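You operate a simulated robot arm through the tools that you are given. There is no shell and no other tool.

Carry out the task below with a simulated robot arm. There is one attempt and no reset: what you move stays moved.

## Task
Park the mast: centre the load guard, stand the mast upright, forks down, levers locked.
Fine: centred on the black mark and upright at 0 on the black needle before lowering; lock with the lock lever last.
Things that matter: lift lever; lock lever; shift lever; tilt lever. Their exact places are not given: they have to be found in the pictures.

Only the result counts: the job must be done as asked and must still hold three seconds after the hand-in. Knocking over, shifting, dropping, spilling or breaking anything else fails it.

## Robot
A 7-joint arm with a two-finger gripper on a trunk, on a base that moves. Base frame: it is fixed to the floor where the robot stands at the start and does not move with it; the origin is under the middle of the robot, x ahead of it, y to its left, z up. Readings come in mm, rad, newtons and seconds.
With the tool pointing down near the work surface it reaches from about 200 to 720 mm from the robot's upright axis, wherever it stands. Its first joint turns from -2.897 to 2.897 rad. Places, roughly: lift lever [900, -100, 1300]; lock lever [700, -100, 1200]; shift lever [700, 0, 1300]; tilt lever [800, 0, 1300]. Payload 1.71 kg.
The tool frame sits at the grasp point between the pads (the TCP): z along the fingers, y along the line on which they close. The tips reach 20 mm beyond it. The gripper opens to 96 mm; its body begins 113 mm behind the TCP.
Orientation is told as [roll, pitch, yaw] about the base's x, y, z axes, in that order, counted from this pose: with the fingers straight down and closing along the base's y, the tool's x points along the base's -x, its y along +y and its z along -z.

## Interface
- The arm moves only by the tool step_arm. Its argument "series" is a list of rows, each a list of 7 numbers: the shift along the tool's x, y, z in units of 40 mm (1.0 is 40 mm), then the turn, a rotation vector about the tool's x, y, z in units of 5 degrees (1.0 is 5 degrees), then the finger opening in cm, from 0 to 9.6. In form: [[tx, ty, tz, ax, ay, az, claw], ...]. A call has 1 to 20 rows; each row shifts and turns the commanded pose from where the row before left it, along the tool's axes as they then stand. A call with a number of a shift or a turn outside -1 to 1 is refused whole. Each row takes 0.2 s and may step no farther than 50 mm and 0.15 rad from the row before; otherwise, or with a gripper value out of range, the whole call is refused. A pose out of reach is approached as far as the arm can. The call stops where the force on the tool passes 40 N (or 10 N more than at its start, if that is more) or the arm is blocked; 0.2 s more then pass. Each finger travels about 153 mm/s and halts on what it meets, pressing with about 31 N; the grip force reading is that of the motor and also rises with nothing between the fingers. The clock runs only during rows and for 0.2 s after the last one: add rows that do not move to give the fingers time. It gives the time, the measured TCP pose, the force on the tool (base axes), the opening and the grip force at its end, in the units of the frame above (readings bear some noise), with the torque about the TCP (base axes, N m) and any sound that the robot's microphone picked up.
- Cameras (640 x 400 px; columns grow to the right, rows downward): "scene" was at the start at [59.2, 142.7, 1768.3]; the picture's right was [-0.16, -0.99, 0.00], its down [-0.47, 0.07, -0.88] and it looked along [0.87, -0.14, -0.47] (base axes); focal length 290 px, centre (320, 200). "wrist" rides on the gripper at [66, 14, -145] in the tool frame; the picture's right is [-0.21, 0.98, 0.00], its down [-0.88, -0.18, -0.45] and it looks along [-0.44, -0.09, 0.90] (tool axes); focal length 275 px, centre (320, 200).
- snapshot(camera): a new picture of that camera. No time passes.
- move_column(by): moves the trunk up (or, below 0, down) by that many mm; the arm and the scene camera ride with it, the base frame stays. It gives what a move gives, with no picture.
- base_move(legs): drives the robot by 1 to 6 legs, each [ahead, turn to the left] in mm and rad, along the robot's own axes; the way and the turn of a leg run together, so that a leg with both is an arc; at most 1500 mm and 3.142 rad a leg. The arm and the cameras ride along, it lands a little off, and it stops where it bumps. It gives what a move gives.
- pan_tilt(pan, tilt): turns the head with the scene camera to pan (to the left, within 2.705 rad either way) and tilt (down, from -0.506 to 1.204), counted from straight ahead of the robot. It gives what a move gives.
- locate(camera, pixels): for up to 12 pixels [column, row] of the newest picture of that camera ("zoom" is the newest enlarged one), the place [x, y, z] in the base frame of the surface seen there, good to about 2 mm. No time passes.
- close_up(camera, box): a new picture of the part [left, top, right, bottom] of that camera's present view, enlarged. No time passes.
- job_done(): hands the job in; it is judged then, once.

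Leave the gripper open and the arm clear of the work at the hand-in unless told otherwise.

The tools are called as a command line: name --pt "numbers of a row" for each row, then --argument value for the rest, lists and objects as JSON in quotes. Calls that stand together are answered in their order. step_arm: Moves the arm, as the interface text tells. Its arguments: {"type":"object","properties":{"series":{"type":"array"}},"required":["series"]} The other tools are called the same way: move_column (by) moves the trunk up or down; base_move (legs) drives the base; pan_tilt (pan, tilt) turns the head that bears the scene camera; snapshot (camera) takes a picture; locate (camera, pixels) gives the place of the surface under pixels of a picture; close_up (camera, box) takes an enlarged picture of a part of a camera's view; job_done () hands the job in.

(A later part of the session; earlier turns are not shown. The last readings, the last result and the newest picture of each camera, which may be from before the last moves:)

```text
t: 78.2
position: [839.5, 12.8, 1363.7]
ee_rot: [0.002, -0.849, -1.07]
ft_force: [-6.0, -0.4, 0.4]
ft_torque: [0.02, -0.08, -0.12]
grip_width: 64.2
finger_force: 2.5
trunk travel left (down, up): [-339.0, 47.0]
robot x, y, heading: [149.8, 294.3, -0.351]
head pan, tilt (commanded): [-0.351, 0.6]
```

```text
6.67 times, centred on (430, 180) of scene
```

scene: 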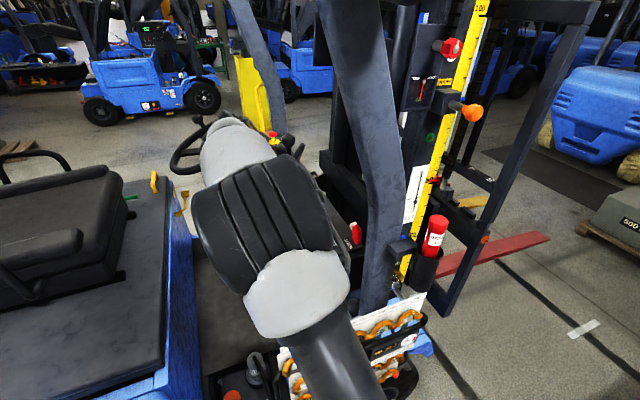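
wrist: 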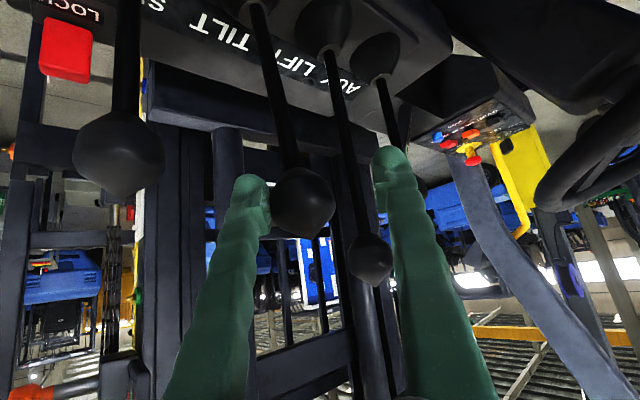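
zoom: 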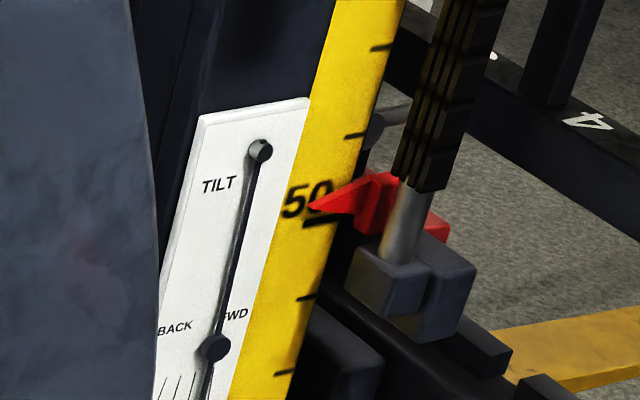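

The step moved the mast only ~0.3°, so I need a better absolute reference. The needle hangs plumb, so I'll locate its pivot and bob plus the plate's edges and ticks.

locate --camera "zoom" --pixels '[[260, 150], [258, 155], [262, 146], [214, 348], [217, 345], [212, 350], [236, 260], [240, 240], [300, 105], [240, 345], [207, 120], [175, 280]]'

close_up --camera "scene" --box '[400, 190, 440, 230]'

locate --camera "zoom" --pixels '[[175, 120], [140, 225], [150, 190], [60, 200], [85, 200], [110, 200], [85, 160], [60, 240], [110, 290], [230, 150], [180, 300], [160, 110]]'

```text
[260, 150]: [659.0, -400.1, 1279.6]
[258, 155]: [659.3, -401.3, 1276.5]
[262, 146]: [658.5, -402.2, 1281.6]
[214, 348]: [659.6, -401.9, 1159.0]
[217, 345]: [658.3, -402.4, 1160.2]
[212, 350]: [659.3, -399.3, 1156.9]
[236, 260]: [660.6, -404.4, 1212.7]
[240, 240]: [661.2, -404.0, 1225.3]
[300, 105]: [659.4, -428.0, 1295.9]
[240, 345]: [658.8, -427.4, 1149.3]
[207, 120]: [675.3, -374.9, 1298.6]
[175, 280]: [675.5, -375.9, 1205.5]
```

```text
10.00 times, centred on (420, 210) of scene
```

zoom: 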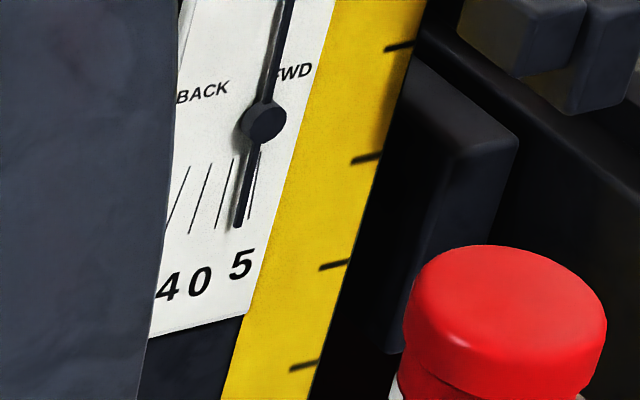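

```text
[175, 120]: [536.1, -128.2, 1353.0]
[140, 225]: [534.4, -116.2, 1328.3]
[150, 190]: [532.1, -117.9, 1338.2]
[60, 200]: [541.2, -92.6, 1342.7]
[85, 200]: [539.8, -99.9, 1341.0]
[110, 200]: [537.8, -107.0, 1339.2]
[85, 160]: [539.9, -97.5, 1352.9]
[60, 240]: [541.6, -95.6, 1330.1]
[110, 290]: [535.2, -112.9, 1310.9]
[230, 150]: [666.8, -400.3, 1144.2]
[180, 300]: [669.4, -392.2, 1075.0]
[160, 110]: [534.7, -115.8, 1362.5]
```

The needle is plumb in my frame: pivot (659, -401, 1279) and bob (659, -401, 1159). Now I locate the tick lines in the 10x picture: 8 at (180,195), 4 at (198,195), 0 at (224,195), 5 at (254,185).

locate --camera "zoom" --pixels '[[224, 195], [226, 185], [221, 210], [198, 195], [195, 210], [201, 185], [254, 185], [252, 200], [256, 170], [200, 282], [240, 265], [180, 195]]'

```text
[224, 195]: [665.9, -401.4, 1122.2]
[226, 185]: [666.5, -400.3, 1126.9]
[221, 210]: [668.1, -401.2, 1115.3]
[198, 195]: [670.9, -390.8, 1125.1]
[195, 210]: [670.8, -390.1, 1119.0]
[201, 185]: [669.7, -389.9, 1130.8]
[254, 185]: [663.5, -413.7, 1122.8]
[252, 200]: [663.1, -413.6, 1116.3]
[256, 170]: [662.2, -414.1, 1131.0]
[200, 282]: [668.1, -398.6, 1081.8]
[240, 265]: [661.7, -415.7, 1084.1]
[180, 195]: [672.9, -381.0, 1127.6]
```

Using the thin needle shaft (f≈-151.6) against the 0 tick (f≈-146.3 over 158 mm), the mast is about 1.9° forward, matching the strip fit; it moves ~0.7°/s. Hold for another 1.4 s and measure again.

step_arm --pt "0 0 0 0 0 0 6.0" --pt "0 0 0 0 0 0 6.0" --pt "0 0 0 0 0 0 6.0" --pt "0 0 0 0 0 0 6.0" --pt "0 0 0 0 0 0 6.0" --pt "0 0 0 0 0 0 6.0"

close_up --camera "scene" --box '[395, 190, 435, 230]'

close_up --camera "scene" --box '[440, 0, 500, 60]'

close_up --camera "scene" --box '[400, 150, 460, 210]'

```text
t: 79.6
position: [840.7, 11.9, 1362.8]
ee_rot: [0.002, -0.847, -1.071]
ft_force: [-6.5, -0.5, 1.6]
ft_torque: [-0.05, 0.02, -0.11]
grip_width: 63.1
finger_force: 2.7
trunk travel left (down, up): [-339.0, 47.0]
robot x, y, heading: [145.3, 294.1, -0.354]
head pan, tilt (commanded): [-0.351, 0.6]
```

```text
10.00 times, centred on (415, 210) of scene
```

zoom: 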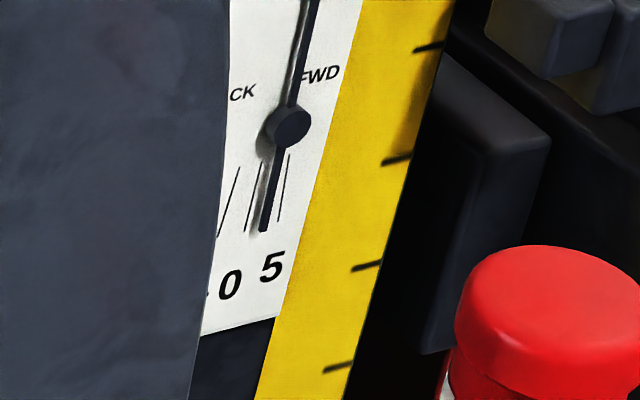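

```text
6.67 times, centred on (470, 30) of scene
```

zoom: 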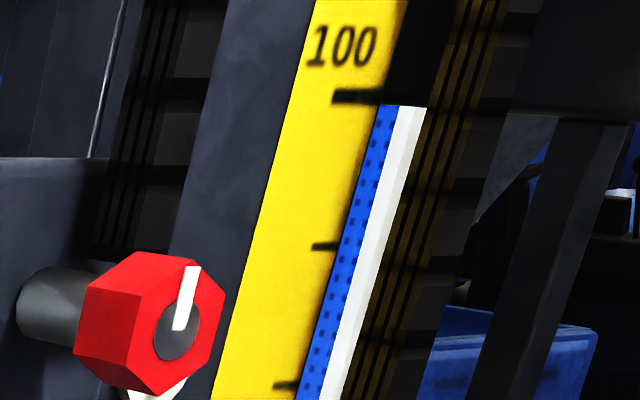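

```text
6.67 times, centred on (430, 180) of scene
```

zoom: 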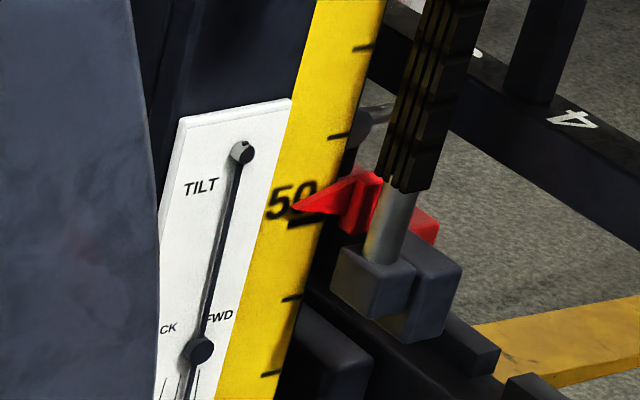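

Now I'll re-measure: strip edge (upper and lower), needle shaft and ticks.

locate --camera "zoom" --pixels '[[322, 10], [319, 20], [317, 30], [314, 40], [311, 50], [308, 60], [305, 70], [303, 80], [221, 240], [224, 220], [218, 260], [215, 280]]'

close_up --camera "scene" --box '[440, 0, 500, 60]'

locate --camera "zoom" --pixels '[[318, 20], [312, 40], [306, 60], [300, 80], [295, 100], [290, 120], [284, 140], [279, 160], [273, 180], [268, 200], [257, 240], [247, 280]]'

close_up --camera "scene" --box '[395, 190, 435, 230]'

locate --camera "zoom" --pixels '[[253, 195], [255, 185], [250, 210], [230, 195], [226, 210], [284, 185], [282, 200], [307, 30], [302, 60], [299, 80], [268, 200], [266, 215]]'

```text
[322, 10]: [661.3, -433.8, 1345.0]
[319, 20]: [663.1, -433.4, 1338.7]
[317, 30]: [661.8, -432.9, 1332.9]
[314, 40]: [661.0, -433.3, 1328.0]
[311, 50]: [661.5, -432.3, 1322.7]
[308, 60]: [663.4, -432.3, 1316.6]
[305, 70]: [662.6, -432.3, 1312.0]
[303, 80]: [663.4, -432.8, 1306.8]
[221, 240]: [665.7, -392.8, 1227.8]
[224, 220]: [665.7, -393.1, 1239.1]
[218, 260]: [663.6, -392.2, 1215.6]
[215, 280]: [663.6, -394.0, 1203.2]
```

```text
6.67 times, centred on (470, 30) of scene
```

zoom: 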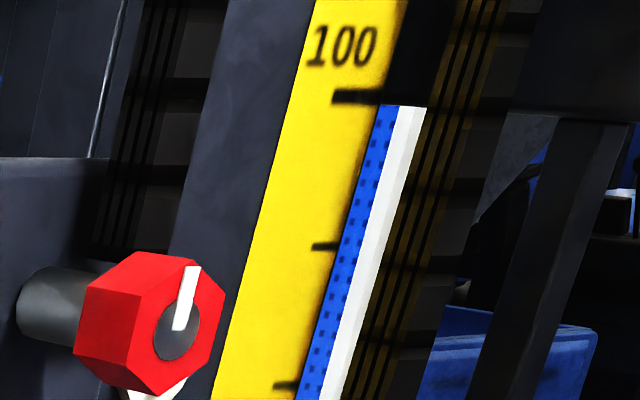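

```text
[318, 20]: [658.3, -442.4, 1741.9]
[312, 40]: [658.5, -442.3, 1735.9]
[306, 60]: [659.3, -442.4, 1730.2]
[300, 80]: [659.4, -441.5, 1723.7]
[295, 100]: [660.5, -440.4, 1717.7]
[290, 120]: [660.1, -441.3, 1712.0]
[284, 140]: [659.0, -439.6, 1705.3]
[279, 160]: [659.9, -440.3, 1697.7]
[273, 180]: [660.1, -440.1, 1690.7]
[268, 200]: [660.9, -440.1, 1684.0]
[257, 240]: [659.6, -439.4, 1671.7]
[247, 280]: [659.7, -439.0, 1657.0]
```

```text
10.00 times, centred on (415, 210) of scene
```

zoom: 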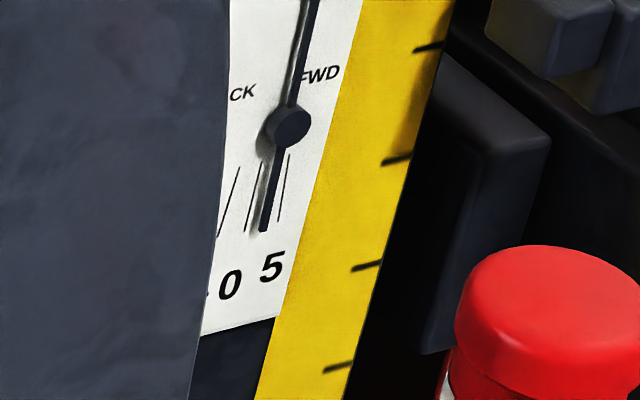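

```text
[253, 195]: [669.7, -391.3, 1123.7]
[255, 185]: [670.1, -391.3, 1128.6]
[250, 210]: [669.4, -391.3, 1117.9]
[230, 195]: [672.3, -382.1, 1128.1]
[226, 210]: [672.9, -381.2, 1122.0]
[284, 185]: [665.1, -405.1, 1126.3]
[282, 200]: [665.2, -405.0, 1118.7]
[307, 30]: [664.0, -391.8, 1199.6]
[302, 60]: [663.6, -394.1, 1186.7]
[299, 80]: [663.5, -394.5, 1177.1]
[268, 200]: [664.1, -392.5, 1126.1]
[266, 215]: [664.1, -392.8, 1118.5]
```

Estimates now 1.3–1.7° forward. Hold another 1.2 s (~0.85°).

step_arm --pt "0 0 0 0 0 0 6.0" --pt "0 0 0 0 0 0 6.0" --pt "0 0 0 0 0 0 6.0" --pt "0 0 0 0 0 0 6.0" --pt "0 0 0 0 0 0 6.0"

close_up --camera "scene" --box '[395, 190, 435, 230]'

locate --camera "zoom" --pixels '[[280, 195], [282, 185], [277, 210], [308, 185], [306, 200], [255, 195], [252, 210], [325, 30], [320, 60], [318, 80], [288, 200], [286, 215]]'

```text
t: 80.8
position: [840.6, 12.9, 1363.4]
ee_rot: [0.001, -0.847, -1.068]
ft_force: [-5.1, -0.1, 1.3]
ft_torque: [-0.03, 0.0, -0.11]
grip_width: 63.2
finger_force: 1.6
trunk travel left (down, up): [-339.0, 47.0]
robot x, y, heading: [151.0, 291.7, -0.352]
head pan, tilt (commanded): [-0.351, 0.6]
```

```text
10.00 times, centred on (415, 210) of scene
```

zoom: 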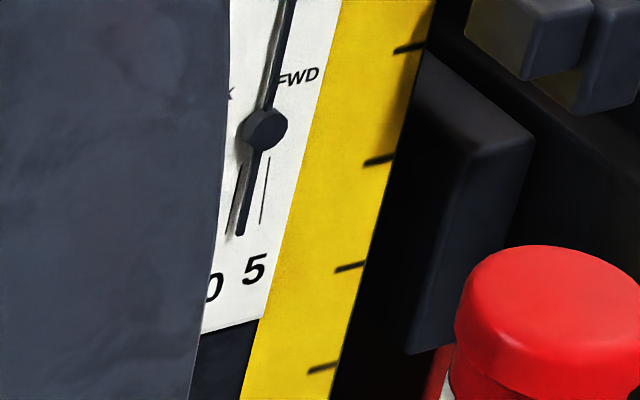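

```text
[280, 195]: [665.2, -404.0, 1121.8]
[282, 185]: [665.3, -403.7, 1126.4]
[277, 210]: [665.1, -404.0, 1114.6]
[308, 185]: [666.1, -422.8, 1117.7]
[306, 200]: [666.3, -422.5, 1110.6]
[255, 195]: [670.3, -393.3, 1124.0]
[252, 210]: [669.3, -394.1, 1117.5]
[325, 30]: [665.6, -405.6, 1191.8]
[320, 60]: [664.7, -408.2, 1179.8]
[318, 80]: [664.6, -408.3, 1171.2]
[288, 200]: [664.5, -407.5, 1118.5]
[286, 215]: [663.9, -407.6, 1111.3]
```

I picked wrong pixels; in this picture tick 0 is at (233,200), tick 5 at (265,190), and the needle runs from (285,30) to (241,230). Locating those.

locate --camera "zoom" --pixels '[[233, 200], [235, 190], [230, 212], [265, 190], [267, 175], [263, 205], [284, 30], [279, 60], [274, 85], [253, 175], [248, 195], [245, 212]]'

close_up --camera "scene" --box '[400, 150, 460, 210]'

close_up --camera "scene" --box '[440, 0, 500, 60]'

```text
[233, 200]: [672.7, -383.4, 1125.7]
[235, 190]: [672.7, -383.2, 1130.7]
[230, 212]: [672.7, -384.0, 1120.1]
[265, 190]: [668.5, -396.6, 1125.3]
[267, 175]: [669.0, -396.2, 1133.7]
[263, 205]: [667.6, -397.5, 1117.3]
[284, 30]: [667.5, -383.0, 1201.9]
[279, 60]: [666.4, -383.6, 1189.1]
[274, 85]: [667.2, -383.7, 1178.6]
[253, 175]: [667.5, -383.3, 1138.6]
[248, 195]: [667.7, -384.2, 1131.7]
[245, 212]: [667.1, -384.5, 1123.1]
```

```text
6.67 times, centred on (430, 180) of scene
```

zoom: 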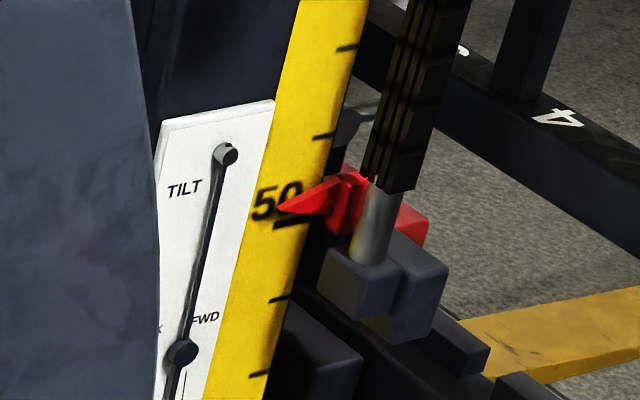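

```text
6.67 times, centred on (470, 30) of scene
```

zoom: 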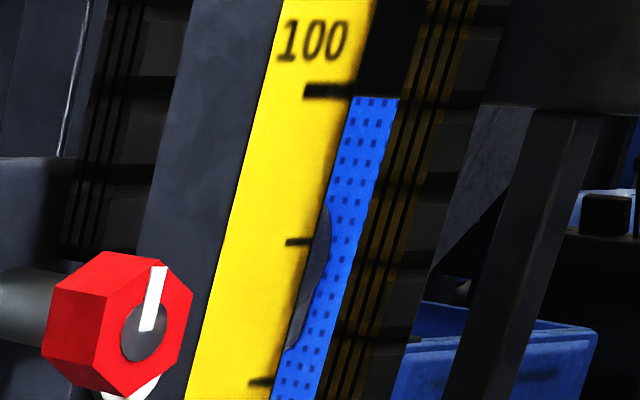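

Needle vs tick 0: about 0.8–1.1° forward. I'll check the strip edge too.

locate --camera "zoom" --pixels '[[283, 20], [278, 40], [273, 60], [269, 80], [264, 100], [259, 120], [254, 140], [249, 160], [244, 180], [240, 200], [235, 220], [225, 260]]'

close_up --camera "scene" --box '[400, 150, 460, 210]'

locate --camera "zoom" --pixels '[[301, 10], [299, 20], [296, 30], [294, 40], [291, 50], [288, 60], [286, 70], [283, 80], [258, 180], [246, 230], [235, 280], [224, 330]]'

```text
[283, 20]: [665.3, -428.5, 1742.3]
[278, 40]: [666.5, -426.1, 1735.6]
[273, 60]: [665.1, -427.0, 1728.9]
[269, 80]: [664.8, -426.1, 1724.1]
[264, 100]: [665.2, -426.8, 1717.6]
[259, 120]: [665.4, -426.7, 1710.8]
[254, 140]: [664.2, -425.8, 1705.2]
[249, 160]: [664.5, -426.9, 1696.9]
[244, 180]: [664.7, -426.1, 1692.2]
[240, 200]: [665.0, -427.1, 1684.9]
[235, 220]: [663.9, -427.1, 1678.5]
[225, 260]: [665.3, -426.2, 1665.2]
```

```text
6.67 times, centred on (430, 180) of scene
```

zoom: 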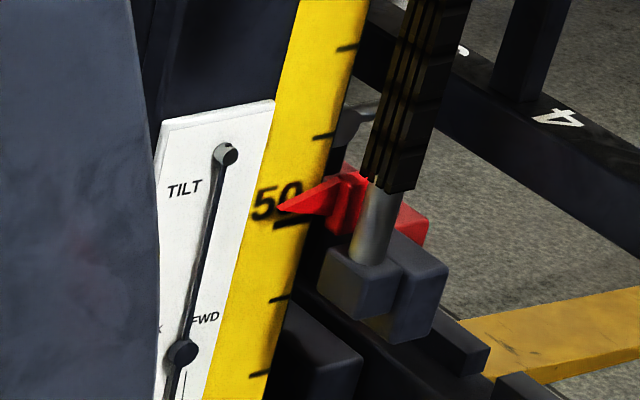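

```text
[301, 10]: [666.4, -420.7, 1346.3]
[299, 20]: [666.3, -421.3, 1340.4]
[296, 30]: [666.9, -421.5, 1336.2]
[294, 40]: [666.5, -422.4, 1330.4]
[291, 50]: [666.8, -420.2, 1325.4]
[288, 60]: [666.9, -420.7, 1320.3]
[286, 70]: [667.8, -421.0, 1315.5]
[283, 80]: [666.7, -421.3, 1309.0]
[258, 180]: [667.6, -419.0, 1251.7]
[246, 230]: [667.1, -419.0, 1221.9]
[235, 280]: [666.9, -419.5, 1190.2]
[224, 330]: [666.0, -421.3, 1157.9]
```

Both methods agree on about 0.95° forward. Hold 1 s more, then release the lever back to neutral.

step_arm --pt "0 0 0 0 0 0 6.0" --pt "0 0 0 0 0 0 6.0" --pt "0 0 0 0 0 0 6.0" --pt "0 0 0 0 0 0 6.0" --pt "0 0 0 0 0 0 6.0" --pt "-0.228 -0.396 0.259 0 0 0 6.0" --pt "-0.228 -0.396 0.259 0 0 0 6.0" --pt "0 0 0 0 0 0 6.0"

snapshot --camera "scene"

snapshot --camera "wrist"

close_up --camera "scene" --box '[440, 0, 500, 60]'

close_up --camera "scene" --box '[400, 150, 460, 210]'

```text
t: 82.6
position: [827.8, -25.9, 1362.6]
ee_rot: [-0.001, -0.847, -1.068]
ft_force: [-0.6, -0.4, -0.2]
ft_torque: [-0.02, 0.01, -0.01]
grip_width: 60.4
finger_force: 0.0
trunk travel left (down, up): [-339.0, 47.0]
robot x, y, heading: [149.4, 294.3, -0.348]
head pan, tilt (commanded): [-0.351, 0.6]
```

```text
taken
```

scene: 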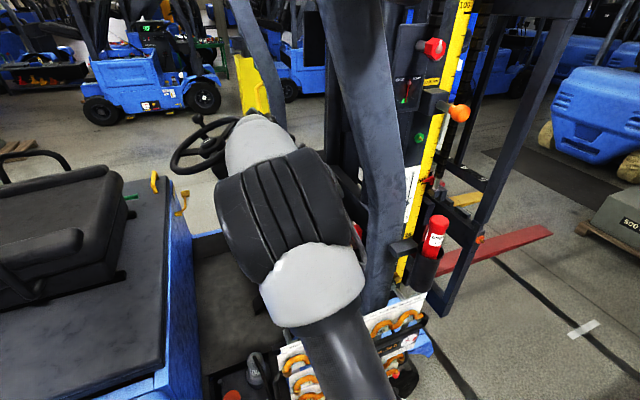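

```text
taken
```

wrist: 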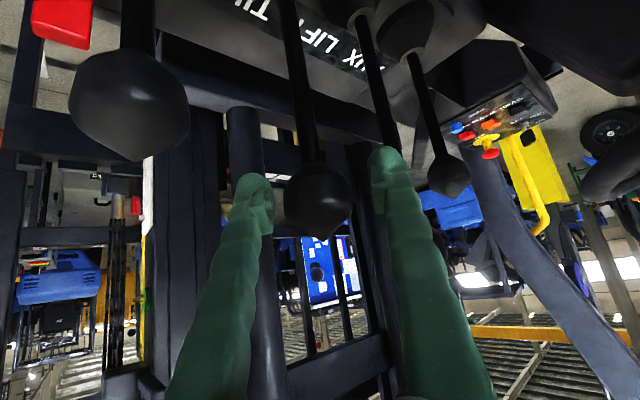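

```text
6.67 times, centred on (470, 30) of scene
```

zoom: 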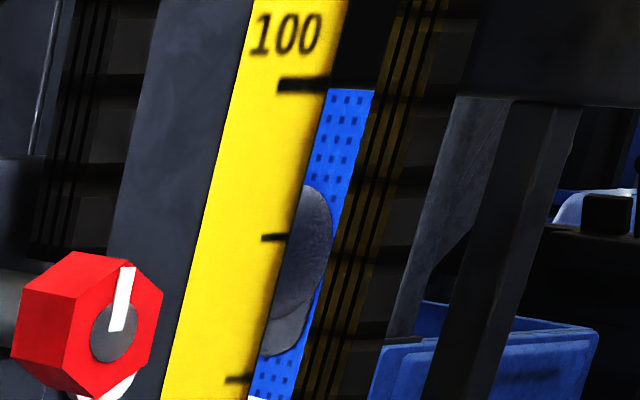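

```text
6.67 times, centred on (430, 180) of scene
```

zoom: 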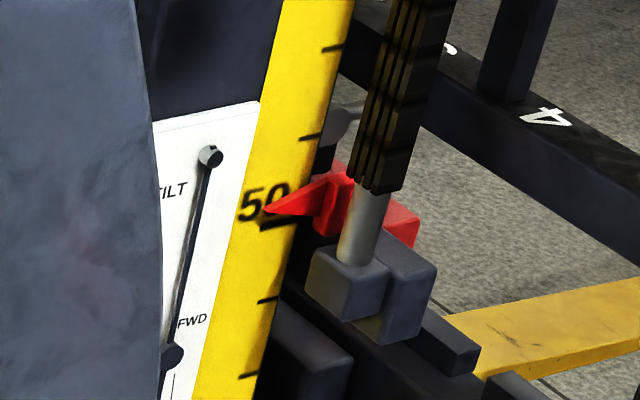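

Lever is back at neutral. The 0 tick is now hidden by the post, so I'll use the strip edge fit.

locate --camera "zoom" --pixels '[[285, 10], [283, 20], [281, 30], [278, 40], [276, 50], [273, 60], [271, 70], [268, 80], [182, 280], [185, 260], [190, 240], [195, 215]]'

close_up --camera "scene" --box '[440, 0, 500, 60]'

locate --camera "zoom" --pixels '[[253, 20], [248, 40], [244, 60], [239, 80], [234, 100], [230, 120], [225, 140], [220, 160], [215, 180], [211, 200], [206, 220], [196, 260]]'

```text
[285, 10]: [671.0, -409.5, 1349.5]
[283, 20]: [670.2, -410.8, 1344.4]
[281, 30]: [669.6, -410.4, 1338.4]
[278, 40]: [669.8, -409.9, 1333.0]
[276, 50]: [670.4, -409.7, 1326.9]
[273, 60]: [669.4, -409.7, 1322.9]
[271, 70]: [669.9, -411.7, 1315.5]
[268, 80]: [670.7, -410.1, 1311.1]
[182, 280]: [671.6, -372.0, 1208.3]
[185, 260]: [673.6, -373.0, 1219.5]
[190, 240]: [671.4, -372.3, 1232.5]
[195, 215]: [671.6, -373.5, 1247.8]
```

```text
6.67 times, centred on (470, 30) of scene
```

zoom: 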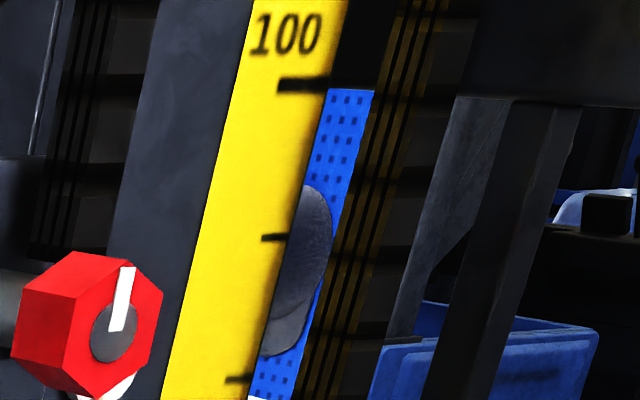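

```text
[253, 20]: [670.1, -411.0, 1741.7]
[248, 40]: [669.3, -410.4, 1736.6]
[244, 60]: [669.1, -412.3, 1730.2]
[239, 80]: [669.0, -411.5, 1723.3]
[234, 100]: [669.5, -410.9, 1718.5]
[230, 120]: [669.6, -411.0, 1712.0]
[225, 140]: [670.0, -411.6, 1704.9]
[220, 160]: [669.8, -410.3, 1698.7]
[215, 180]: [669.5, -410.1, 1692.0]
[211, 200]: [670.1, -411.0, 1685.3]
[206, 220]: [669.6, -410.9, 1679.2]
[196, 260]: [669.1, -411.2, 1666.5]
```

The fit now gives ~0.2° forward. For a longer baseline I'll also measure the strip's lowest visible part (z≈1050).

close_up --camera "scene" --box '[385, 215, 435, 285]'

locate --camera "zoom" --pixels '[[195, 100], [190, 120], [186, 140], [182, 160], [178, 180], [173, 200], [220, 100], [215, 120], [210, 140], [206, 160], [202, 180], [198, 200]]'

```text
5.71 times, centred on (410, 250) of scene
```

zoom: 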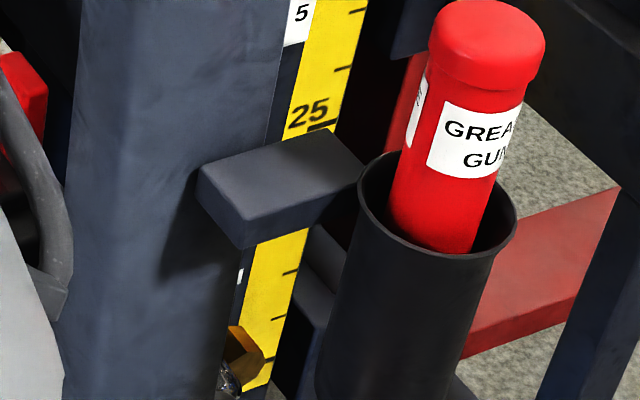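

```text
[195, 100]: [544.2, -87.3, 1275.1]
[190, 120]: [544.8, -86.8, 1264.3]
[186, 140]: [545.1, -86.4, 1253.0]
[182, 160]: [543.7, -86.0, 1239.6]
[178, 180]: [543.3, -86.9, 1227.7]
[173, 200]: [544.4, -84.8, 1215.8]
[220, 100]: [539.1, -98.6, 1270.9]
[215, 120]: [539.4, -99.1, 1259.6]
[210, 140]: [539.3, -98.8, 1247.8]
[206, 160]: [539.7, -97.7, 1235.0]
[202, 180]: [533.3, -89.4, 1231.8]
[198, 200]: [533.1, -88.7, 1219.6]
```

I'll sample the visible strip edge here: rows 60–80 and 260–320.

locate --camera "zoom" --pixels '[[257, 255], [255, 265], [253, 275], [251, 285], [249, 295], [247, 305], [245, 315], [306, 50], [303, 60], [301, 70], [299, 80], [297, 90]]'

close_up --camera "scene" --box '[415, 250, 435, 275]'

close_up --camera "scene" --box '[400, 250, 420, 275]'

```text
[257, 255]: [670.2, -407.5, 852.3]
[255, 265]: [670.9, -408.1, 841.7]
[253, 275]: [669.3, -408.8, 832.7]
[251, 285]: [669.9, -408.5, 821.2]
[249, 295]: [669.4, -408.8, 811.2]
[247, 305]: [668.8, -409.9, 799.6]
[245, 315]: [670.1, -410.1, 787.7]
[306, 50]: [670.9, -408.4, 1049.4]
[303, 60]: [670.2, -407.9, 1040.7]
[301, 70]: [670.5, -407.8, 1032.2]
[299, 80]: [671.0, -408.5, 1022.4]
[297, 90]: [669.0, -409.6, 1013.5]
```

```text
16.00 times, centred on (425, 262) of scene
```

zoom: 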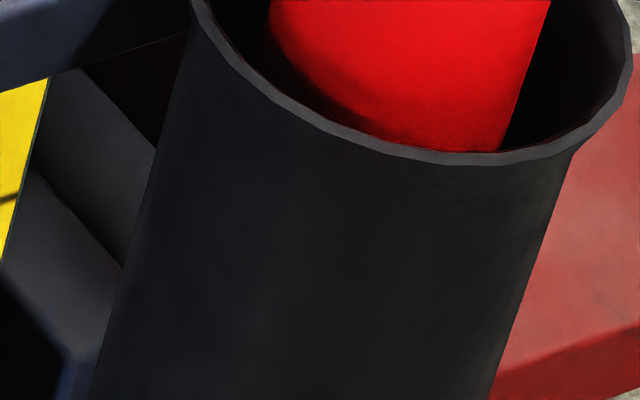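

```text
16.00 times, centred on (410, 262) of scene
```

zoom: 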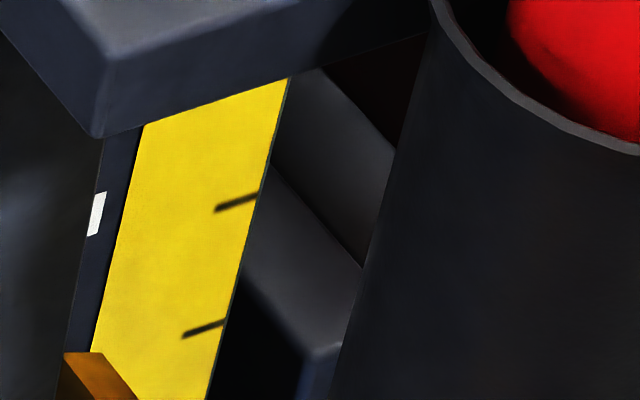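

The long-baseline fit (z 821–1708) also gives ~0.2° forward, effectively upright at 0. Now the lift lever: open, withdraw from the tilt knob, turn back 15°, rise 35 mm and move to 90 mm before the lift knob.

step_arm --pt "0 0 0 0 0 0 9.6" --pt "0 0 0 0 0 0 9.6" --pt "0 0 -0.76 0 0 0 9.6" --pt "0 0 -0.76 0 0 0 9.6" --pt "0 0 -0.76 0 0 0 9.6" --pt "0 0 0 -0.751 0 -0.66 9.6" --pt "0 0 0 -0.751 0 -0.66 9.6" --pt "0 0 0 -0.751 0 -0.66 9.6" --pt "-0.657 0 -0.578 0 0 0 9.6" --pt "-0.625 0.283 0.711 0 0 0 9.6" --pt "-0.625 0.283 0.711 0 0 0 9.6" --pt "0 0 0 0 0 0 9.6"

snapshot --camera "wrist"

snapshot --camera "scene"

```text
t: 85.2
position: [863.2, -4.6, 1459.6]
ee_rot: [0.002, -0.851, -0.806]
ft_force: [-0.5, -0.3, 0.5]
ft_torque: [0.0, 0.02, 0.04]
grip_width: 96.0
finger_force: 0.0
trunk travel left (down, up): [-339.0, 47.0]
robot x, y, heading: [147.8, 295.6, -0.349]
head pan, tilt (commanded): [-0.351, 0.6]
```

```text
taken
```

wrist: 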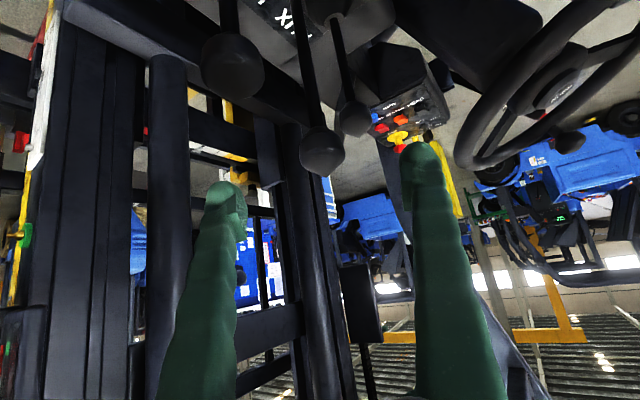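

```text
taken
```

scene: 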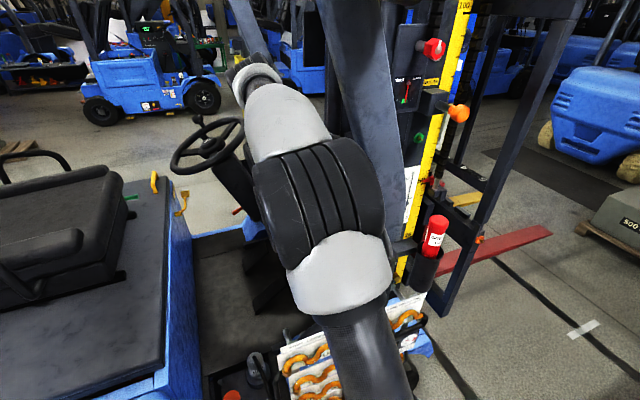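

I see the tilt knob at (232, 65), the lift knob at (322, 150), aux at (352, 118). Locate to confirm.

locate --camera "wrist" --pixels '[[322, 152], [352, 118], [232, 65], [308, 85], [465, 150]]'

close_up --camera "scene" --box '[390, 150, 470, 240]'

```text
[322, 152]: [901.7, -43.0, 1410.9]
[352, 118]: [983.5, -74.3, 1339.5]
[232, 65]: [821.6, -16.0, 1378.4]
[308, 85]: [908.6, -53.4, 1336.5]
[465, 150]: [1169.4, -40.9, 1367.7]
```

```text
4.44 times, centred on (430, 195) of scene
```

zoom: 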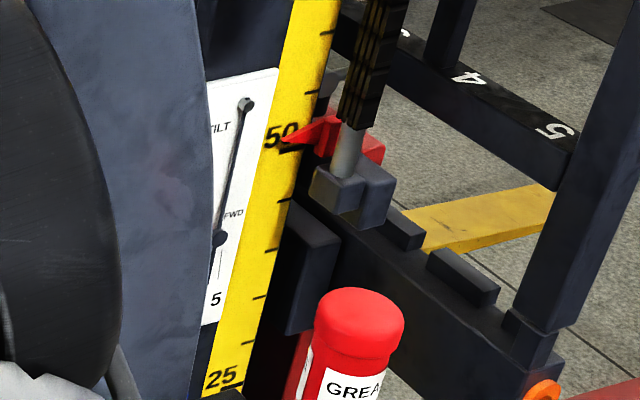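

Lift knob centre ≈ s 876, f 261, z 1403. Advance 95 mm onto it and narrow the fingers.

step_arm --pt "0 0 0.79 0 0 0 9.6" --pt "0 0 0.79 0 0 0 9.6" --pt "0 0 0.79 0 0 0 9.6" --pt "0 0 0 0 0 0 6.0" --pt "0 0 0 0 0 0 6.0"

snapshot --camera "wrist"

snapshot --camera "scene"

```text
t: 86.4
position: [913.7, -56.7, 1396.1]
ee_rot: [0.0, -0.85, -0.806]
ft_force: [-0.1, 0.0, 0.5]
ft_torque: [0.0, 0.02, -0.01]
grip_width: 59.8
finger_force: 0.0
trunk travel left (down, up): [-339.0, 47.0]
robot x, y, heading: [150.8, 292.8, -0.356]
head pan, tilt (commanded): [-0.351, 0.6]
```

```text
taken
```

wrist: 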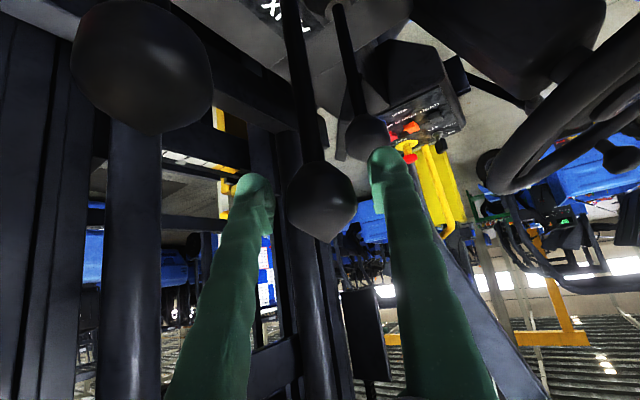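

```text
taken
```

scene: 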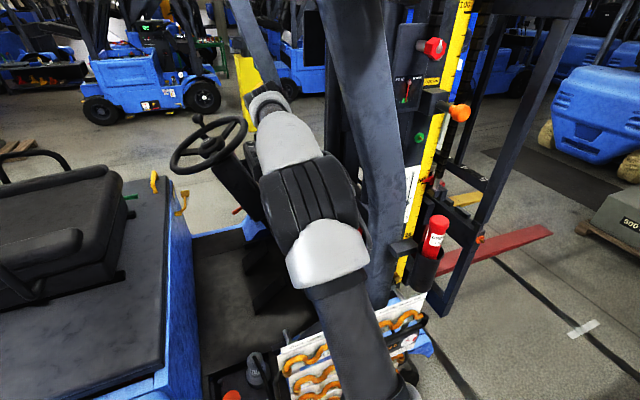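

The knob is straddled. I'll push the lift lever forward 48 mm (lower) and watch the red pointer on the height scale.

close_up --camera "wrist" --box '[150, 140, 260, 210]'

step_arm --pt "-0.116 -0.359 0.132 0 0 0 6.0" --pt "-0.116 -0.359 0.132 0 0 0 6.0" --pt "-0.116 -0.359 0.132 0 0 0 6.0"

close_up --camera "scene" --box '[390, 150, 470, 240]'

snapshot --camera "wrist"

```text
5.71 times, centred on (205, 175) of wrist
```

zoom: 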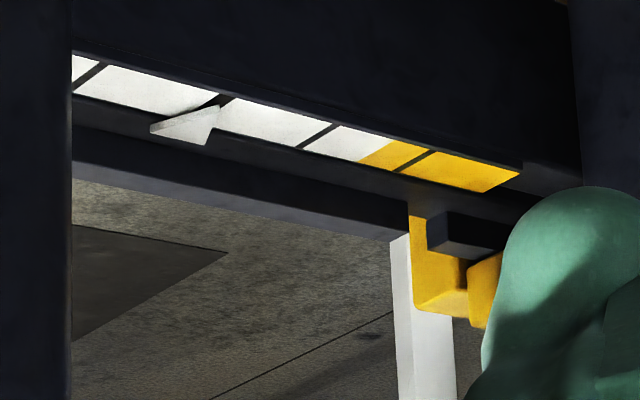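

```text
t: 87.2
position: [896.3, -102.5, 1396.2]
ee_rot: [0.001, -0.848, -0.808]
ft_force: [1.5, 2.6, -0.9]
ft_torque: [-0.03, 0.02, 0.0]
grip_width: 61.2
finger_force: 0.8
trunk travel left (down, up): [-339.0, 47.0]
robot x, y, heading: [146.8, 295.1, -0.349]
head pan, tilt (commanded): [-0.351, 0.6]
```

```text
4.44 times, centred on (430, 195) of scene
```

zoom: 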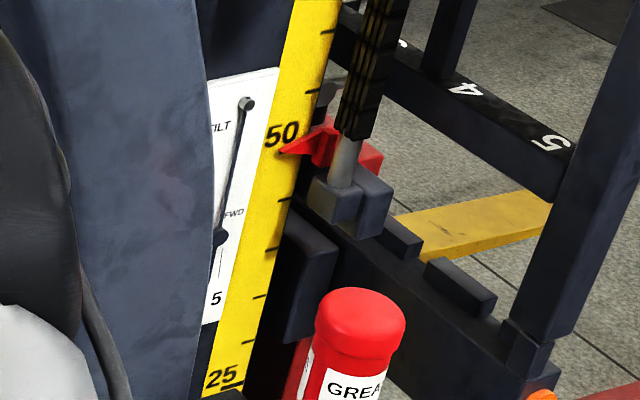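

```text
taken
```

wrist: 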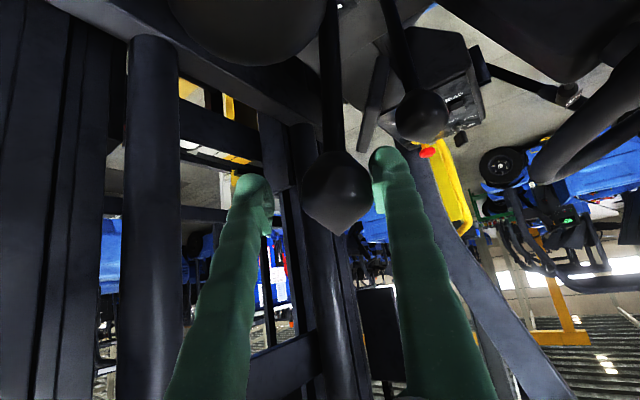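

The pointer is descending (now just below 50). Hold the lever and watch.

step_arm --pt "0 0 0 0 0 0 6.0" --pt "0 0 0 0 0 0 6.0" --pt "0 0 0 0 0 0 6.0" --pt "0 0 0 0 0 0 6.0" --pt "0 0 0 0 0 0 6.0"

close_up --camera "scene" --box '[380, 150, 500, 300]'

```text
t: 88.4
position: [894.8, -100.5, 1396.2]
ee_rot: [0.002, -0.85, -0.807]
ft_force: [1.6, 1.9, -0.7]
ft_torque: [-0.02, 0.03, -0.01]
grip_width: 61.2
finger_force: 0.7
trunk travel left (down, up): [-339.0, 47.0]
robot x, y, heading: [150.8, 290.8, -0.35]
head pan, tilt (commanded): [-0.351, 0.6]
```

```text
2.67 times, centred on (440, 225) of scene
```

zoom: 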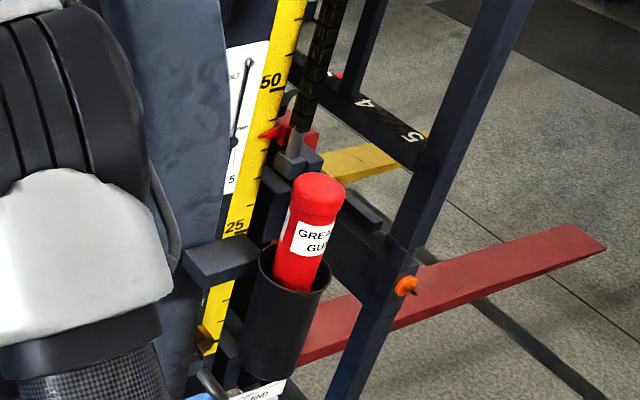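

Descending ~65 mm/s, now around 42. Keep holding for 3 s.

step_arm --pt "0 0 0 0 0 0 6.0" --pt "0 0 0 0 0 0 6.0" --pt "0 0 0 0 0 0 6.0" --pt "0 0 0 0 0 0 6.0" --pt "0 0 0 0 0 0 6.0" --pt "0 0 0 0 0 0 6.0" --pt "0 0 0 0 0 0 6.0" --pt "0 0 0 0 0 0 6.0" --pt "0 0 0 0 0 0 6.0" --pt "0 0 0 0 0 0 6.0" --pt "0 0 0 0 0 0 6.0" --pt "0 0 0 0 0 0 6.0" --pt "0 0 0 0 0 0 6.0" --pt "0 0 0 0 0 0 6.0"

snapshot --camera "scene"

close_up --camera "scene" --box '[370, 180, 520, 350]'

```text
t: 91.4
position: [896.0, -100.7, 1395.5]
ee_rot: [0.0, -0.849, -0.807]
ft_force: [1.5, 2.6, 0.7]
ft_torque: [0.02, 0.02, -0.01]
grip_width: 61.5
finger_force: 1.0
trunk travel left (down, up): [-339.0, 47.0]
robot x, y, heading: [147.1, 286.7, -0.354]
head pan, tilt (commanded): [-0.351, 0.6]
```

```text
taken
```

scene: 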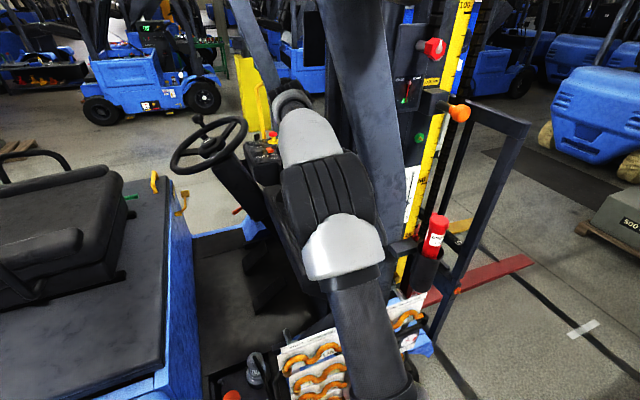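

```text
2.35 times, centred on (445, 265) of scene
```

zoom: 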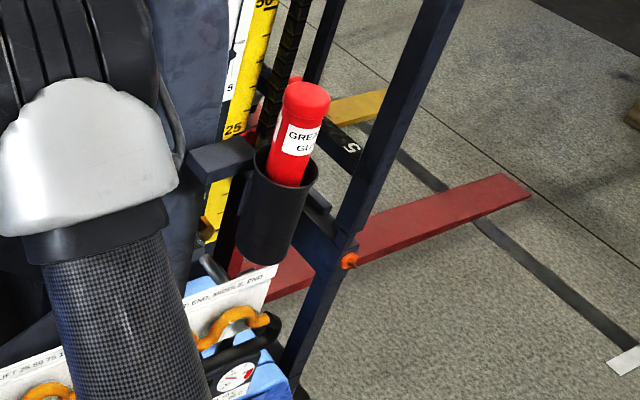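

Roughly at 24 now; the guard's descending smoothly. Measure the guard's height and keep holding.

locate --camera "scene" --pixels '[[522, 128], [457, 290], [500, 265]]'

step_arm --pt "0 0 0 0 0 0 6.0" --pt "0 0 0 0 0 0 6.0" --pt "0 0 0 0 0 0 6.0" --pt "0 0 0 0 0 0 6.0" --pt "0 0 0 0 0 0 6.0" --pt "0 0 0 0 0 0 6.0" --pt "0 0 0 0 0 0 6.0" --pt "0 0 0 0 0 0 6.0" --pt "0 0 0 0 0 0 6.0" --pt "0 0 0 0 0 0 6.0" --pt "0 0 0 0 0 0 6.0" --pt "0 0 0 0 0 0 6.0" --pt "0 0 0 0 0 0 6.0" --pt "0 0 0 0 0 0 6.0"

snapshot --camera "scene"

close_up --camera "scene" --box '[370, 180, 520, 350]'

```text
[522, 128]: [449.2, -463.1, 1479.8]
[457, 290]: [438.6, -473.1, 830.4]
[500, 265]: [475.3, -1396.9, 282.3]
```

```text
t: 94.4
position: [895.8, -100.5, 1396.5]
ee_rot: [0.0, -0.85, -0.806]
ft_force: [1.8, 1.5, 0.5]
ft_torque: [0.04, 0.02, 0.0]
grip_width: 61.4
finger_force: 0.9
trunk travel left (down, up): [-339.0, 47.0]
robot x, y, heading: [148.1, 295.4, -0.348]
head pan, tilt (commanded): [-0.351, 0.6]
```

```text
taken
```

scene: 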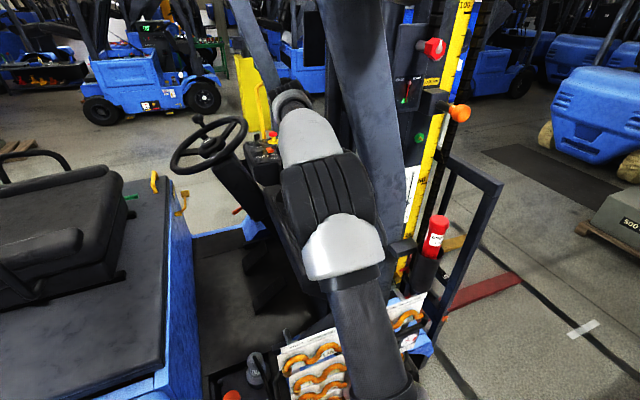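

```text
2.35 times, centred on (445, 265) of scene
```

zoom: 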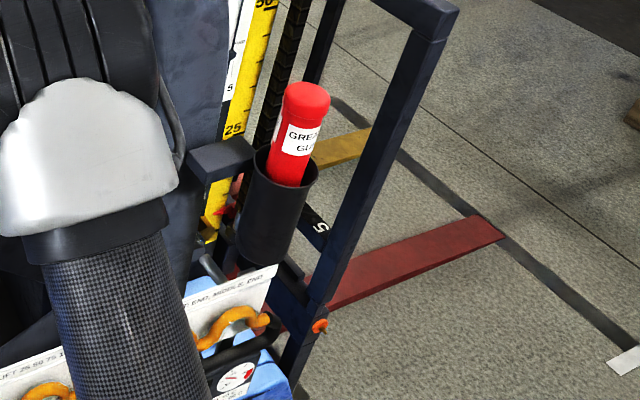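

Still descending. Measure and hold on.

locate --camera "scene" --pixels '[[495, 186], [490, 290], [480, 300]]'

step_arm --pt "0 0 0 0 0 0 6.0" --pt "0 0 0 0 0 0 6.0" --pt "0 0 0 0 0 0 6.0" --pt "0 0 0 0 0 0 6.0" --pt "0 0 0 0 0 0 6.0" --pt "0 0 0 0 0 0 6.0" --pt "0 0 0 0 0 0 6.0" --pt "0 0 0 0 0 0 6.0"

snapshot --camera "scene"

close_up --camera "scene" --box '[370, 180, 520, 350]'

```text
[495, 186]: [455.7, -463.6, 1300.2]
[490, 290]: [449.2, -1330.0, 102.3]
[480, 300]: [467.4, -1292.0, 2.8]
```

```text
t: 96.2
position: [896.4, -101.8, 1395.2]
ee_rot: [0.001, -0.849, -0.806]
ft_force: [2.5, 2.3, 1.0]
ft_torque: [-0.01, 0.03, 0.0]
grip_width: 61.7
finger_force: 1.3
trunk travel left (down, up): [-339.0, 47.0]
robot x, y, heading: [148.4, 294.8, -0.346]
head pan, tilt (commanded): [-0.351, 0.6]
```

```text
taken
```

scene: 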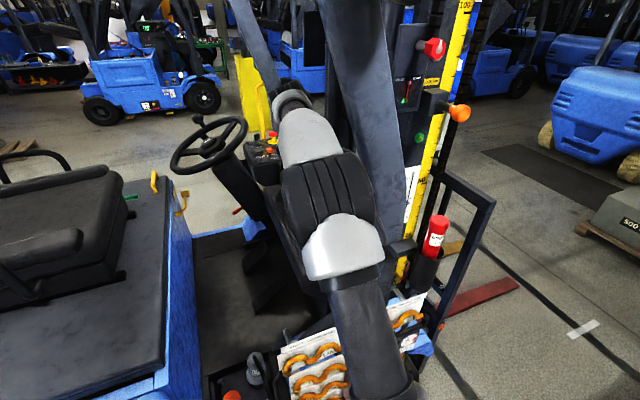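

```text
2.35 times, centred on (445, 265) of scene
```

zoom: 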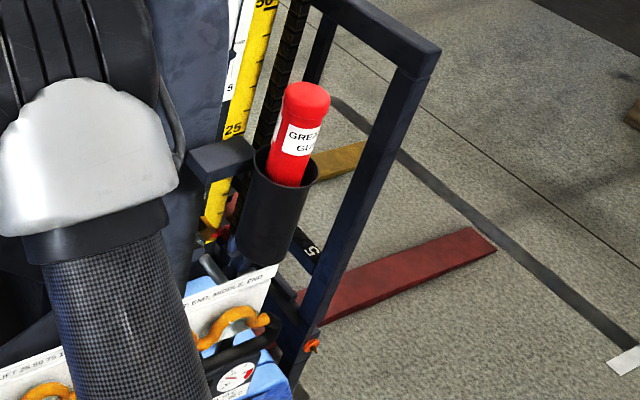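

locate --camera "scene" --pixels '[[490, 205], [500, 285], [465, 240]]'

step_arm --pt "0 0 0 0 0 0 6.0" --pt "0 0 0 0 0 0 6.0" --pt "0 0 0 0 0 0 6.0" --pt "0 0 0 0 0 0 6.0" --pt "0 0 0 0 0 0 6.0" --pt "0 0 0 0 0 0 6.0" --pt "0 0 0 0 0 0 6.0" --pt "0 0 0 0 0 0 6.0"

snapshot --camera "scene"

close_up --camera "scene" --box '[370, 180, 520, 350]'

```text
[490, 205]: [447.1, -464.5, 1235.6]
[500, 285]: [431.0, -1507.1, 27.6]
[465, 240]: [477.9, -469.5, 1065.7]
```

```text
t: 98.0
position: [896.6, -100.9, 1396.6]
ee_rot: [0.003, -0.85, -0.807]
ft_force: [1.9, 1.7, 0.9]
ft_torque: [-0.05, 0.05, -0.01]
grip_width: 61.3
finger_force: 1.0
trunk travel left (down, up): [-339.0, 47.0]
robot x, y, heading: [150.2, 293.9, -0.352]
head pan, tilt (commanded): [-0.351, 0.6]
```

```text
taken
```

scene: 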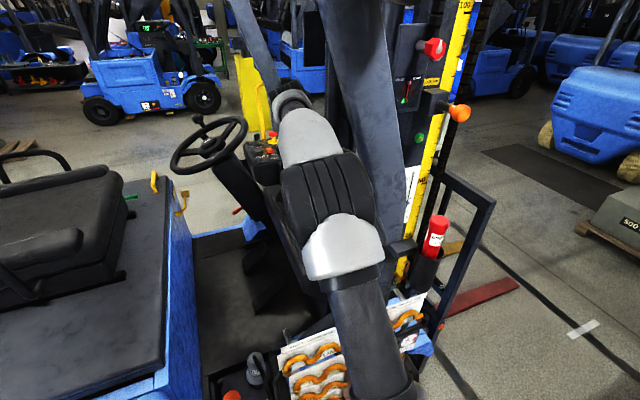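

```text
2.35 times, centred on (445, 265) of scene
```

zoom: 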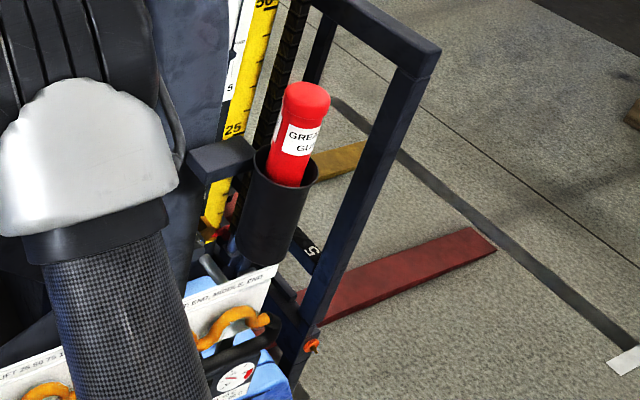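

Guard top went from z 1735 to 1235 (500 mm) and no longer moves; the red fork is at z≈28 — forks are down. Release the lift lever to neutral, open and withdraw.

step_arm --pt "0.174 0.539 -0.198 0 0 0 6.0" --pt "0.174 0.539 -0.198 0 0 0 6.0" --pt "0 0 0 0 0 0 9.6" --pt "0 0 0 0 0 0 9.6"

snapshot --camera "wrist"

close_up --camera "scene" --box '[380, 290, 450, 380]'

```text
t: 99.0
position: [913.6, -56.9, 1396.6]
ee_rot: [0.0, -0.847, -0.808]
ft_force: [-0.3, 0.1, 0.7]
ft_torque: [0.03, -0.01, 0.03]
grip_width: 96.0
finger_force: 0.1
trunk travel left (down, up): [-339.0, 47.0]
robot x, y, heading: [151.3, 287.4, -0.351]
head pan, tilt (commanded): [-0.351, 0.6]
```

```text
taken
```

wrist: 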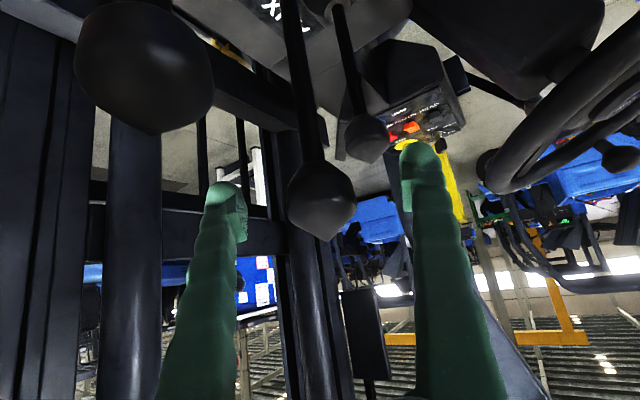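

```text
4.44 times, centred on (415, 335) of scene
```

zoom: 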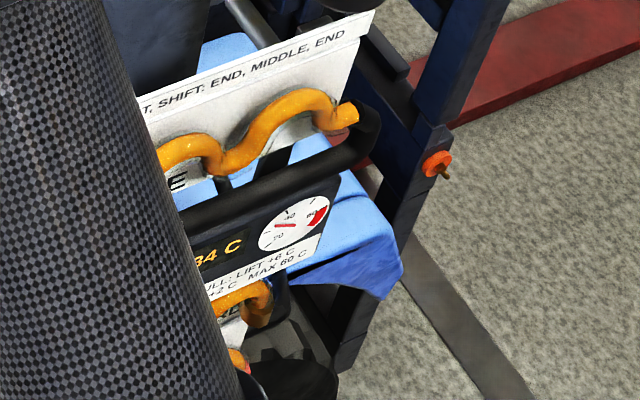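

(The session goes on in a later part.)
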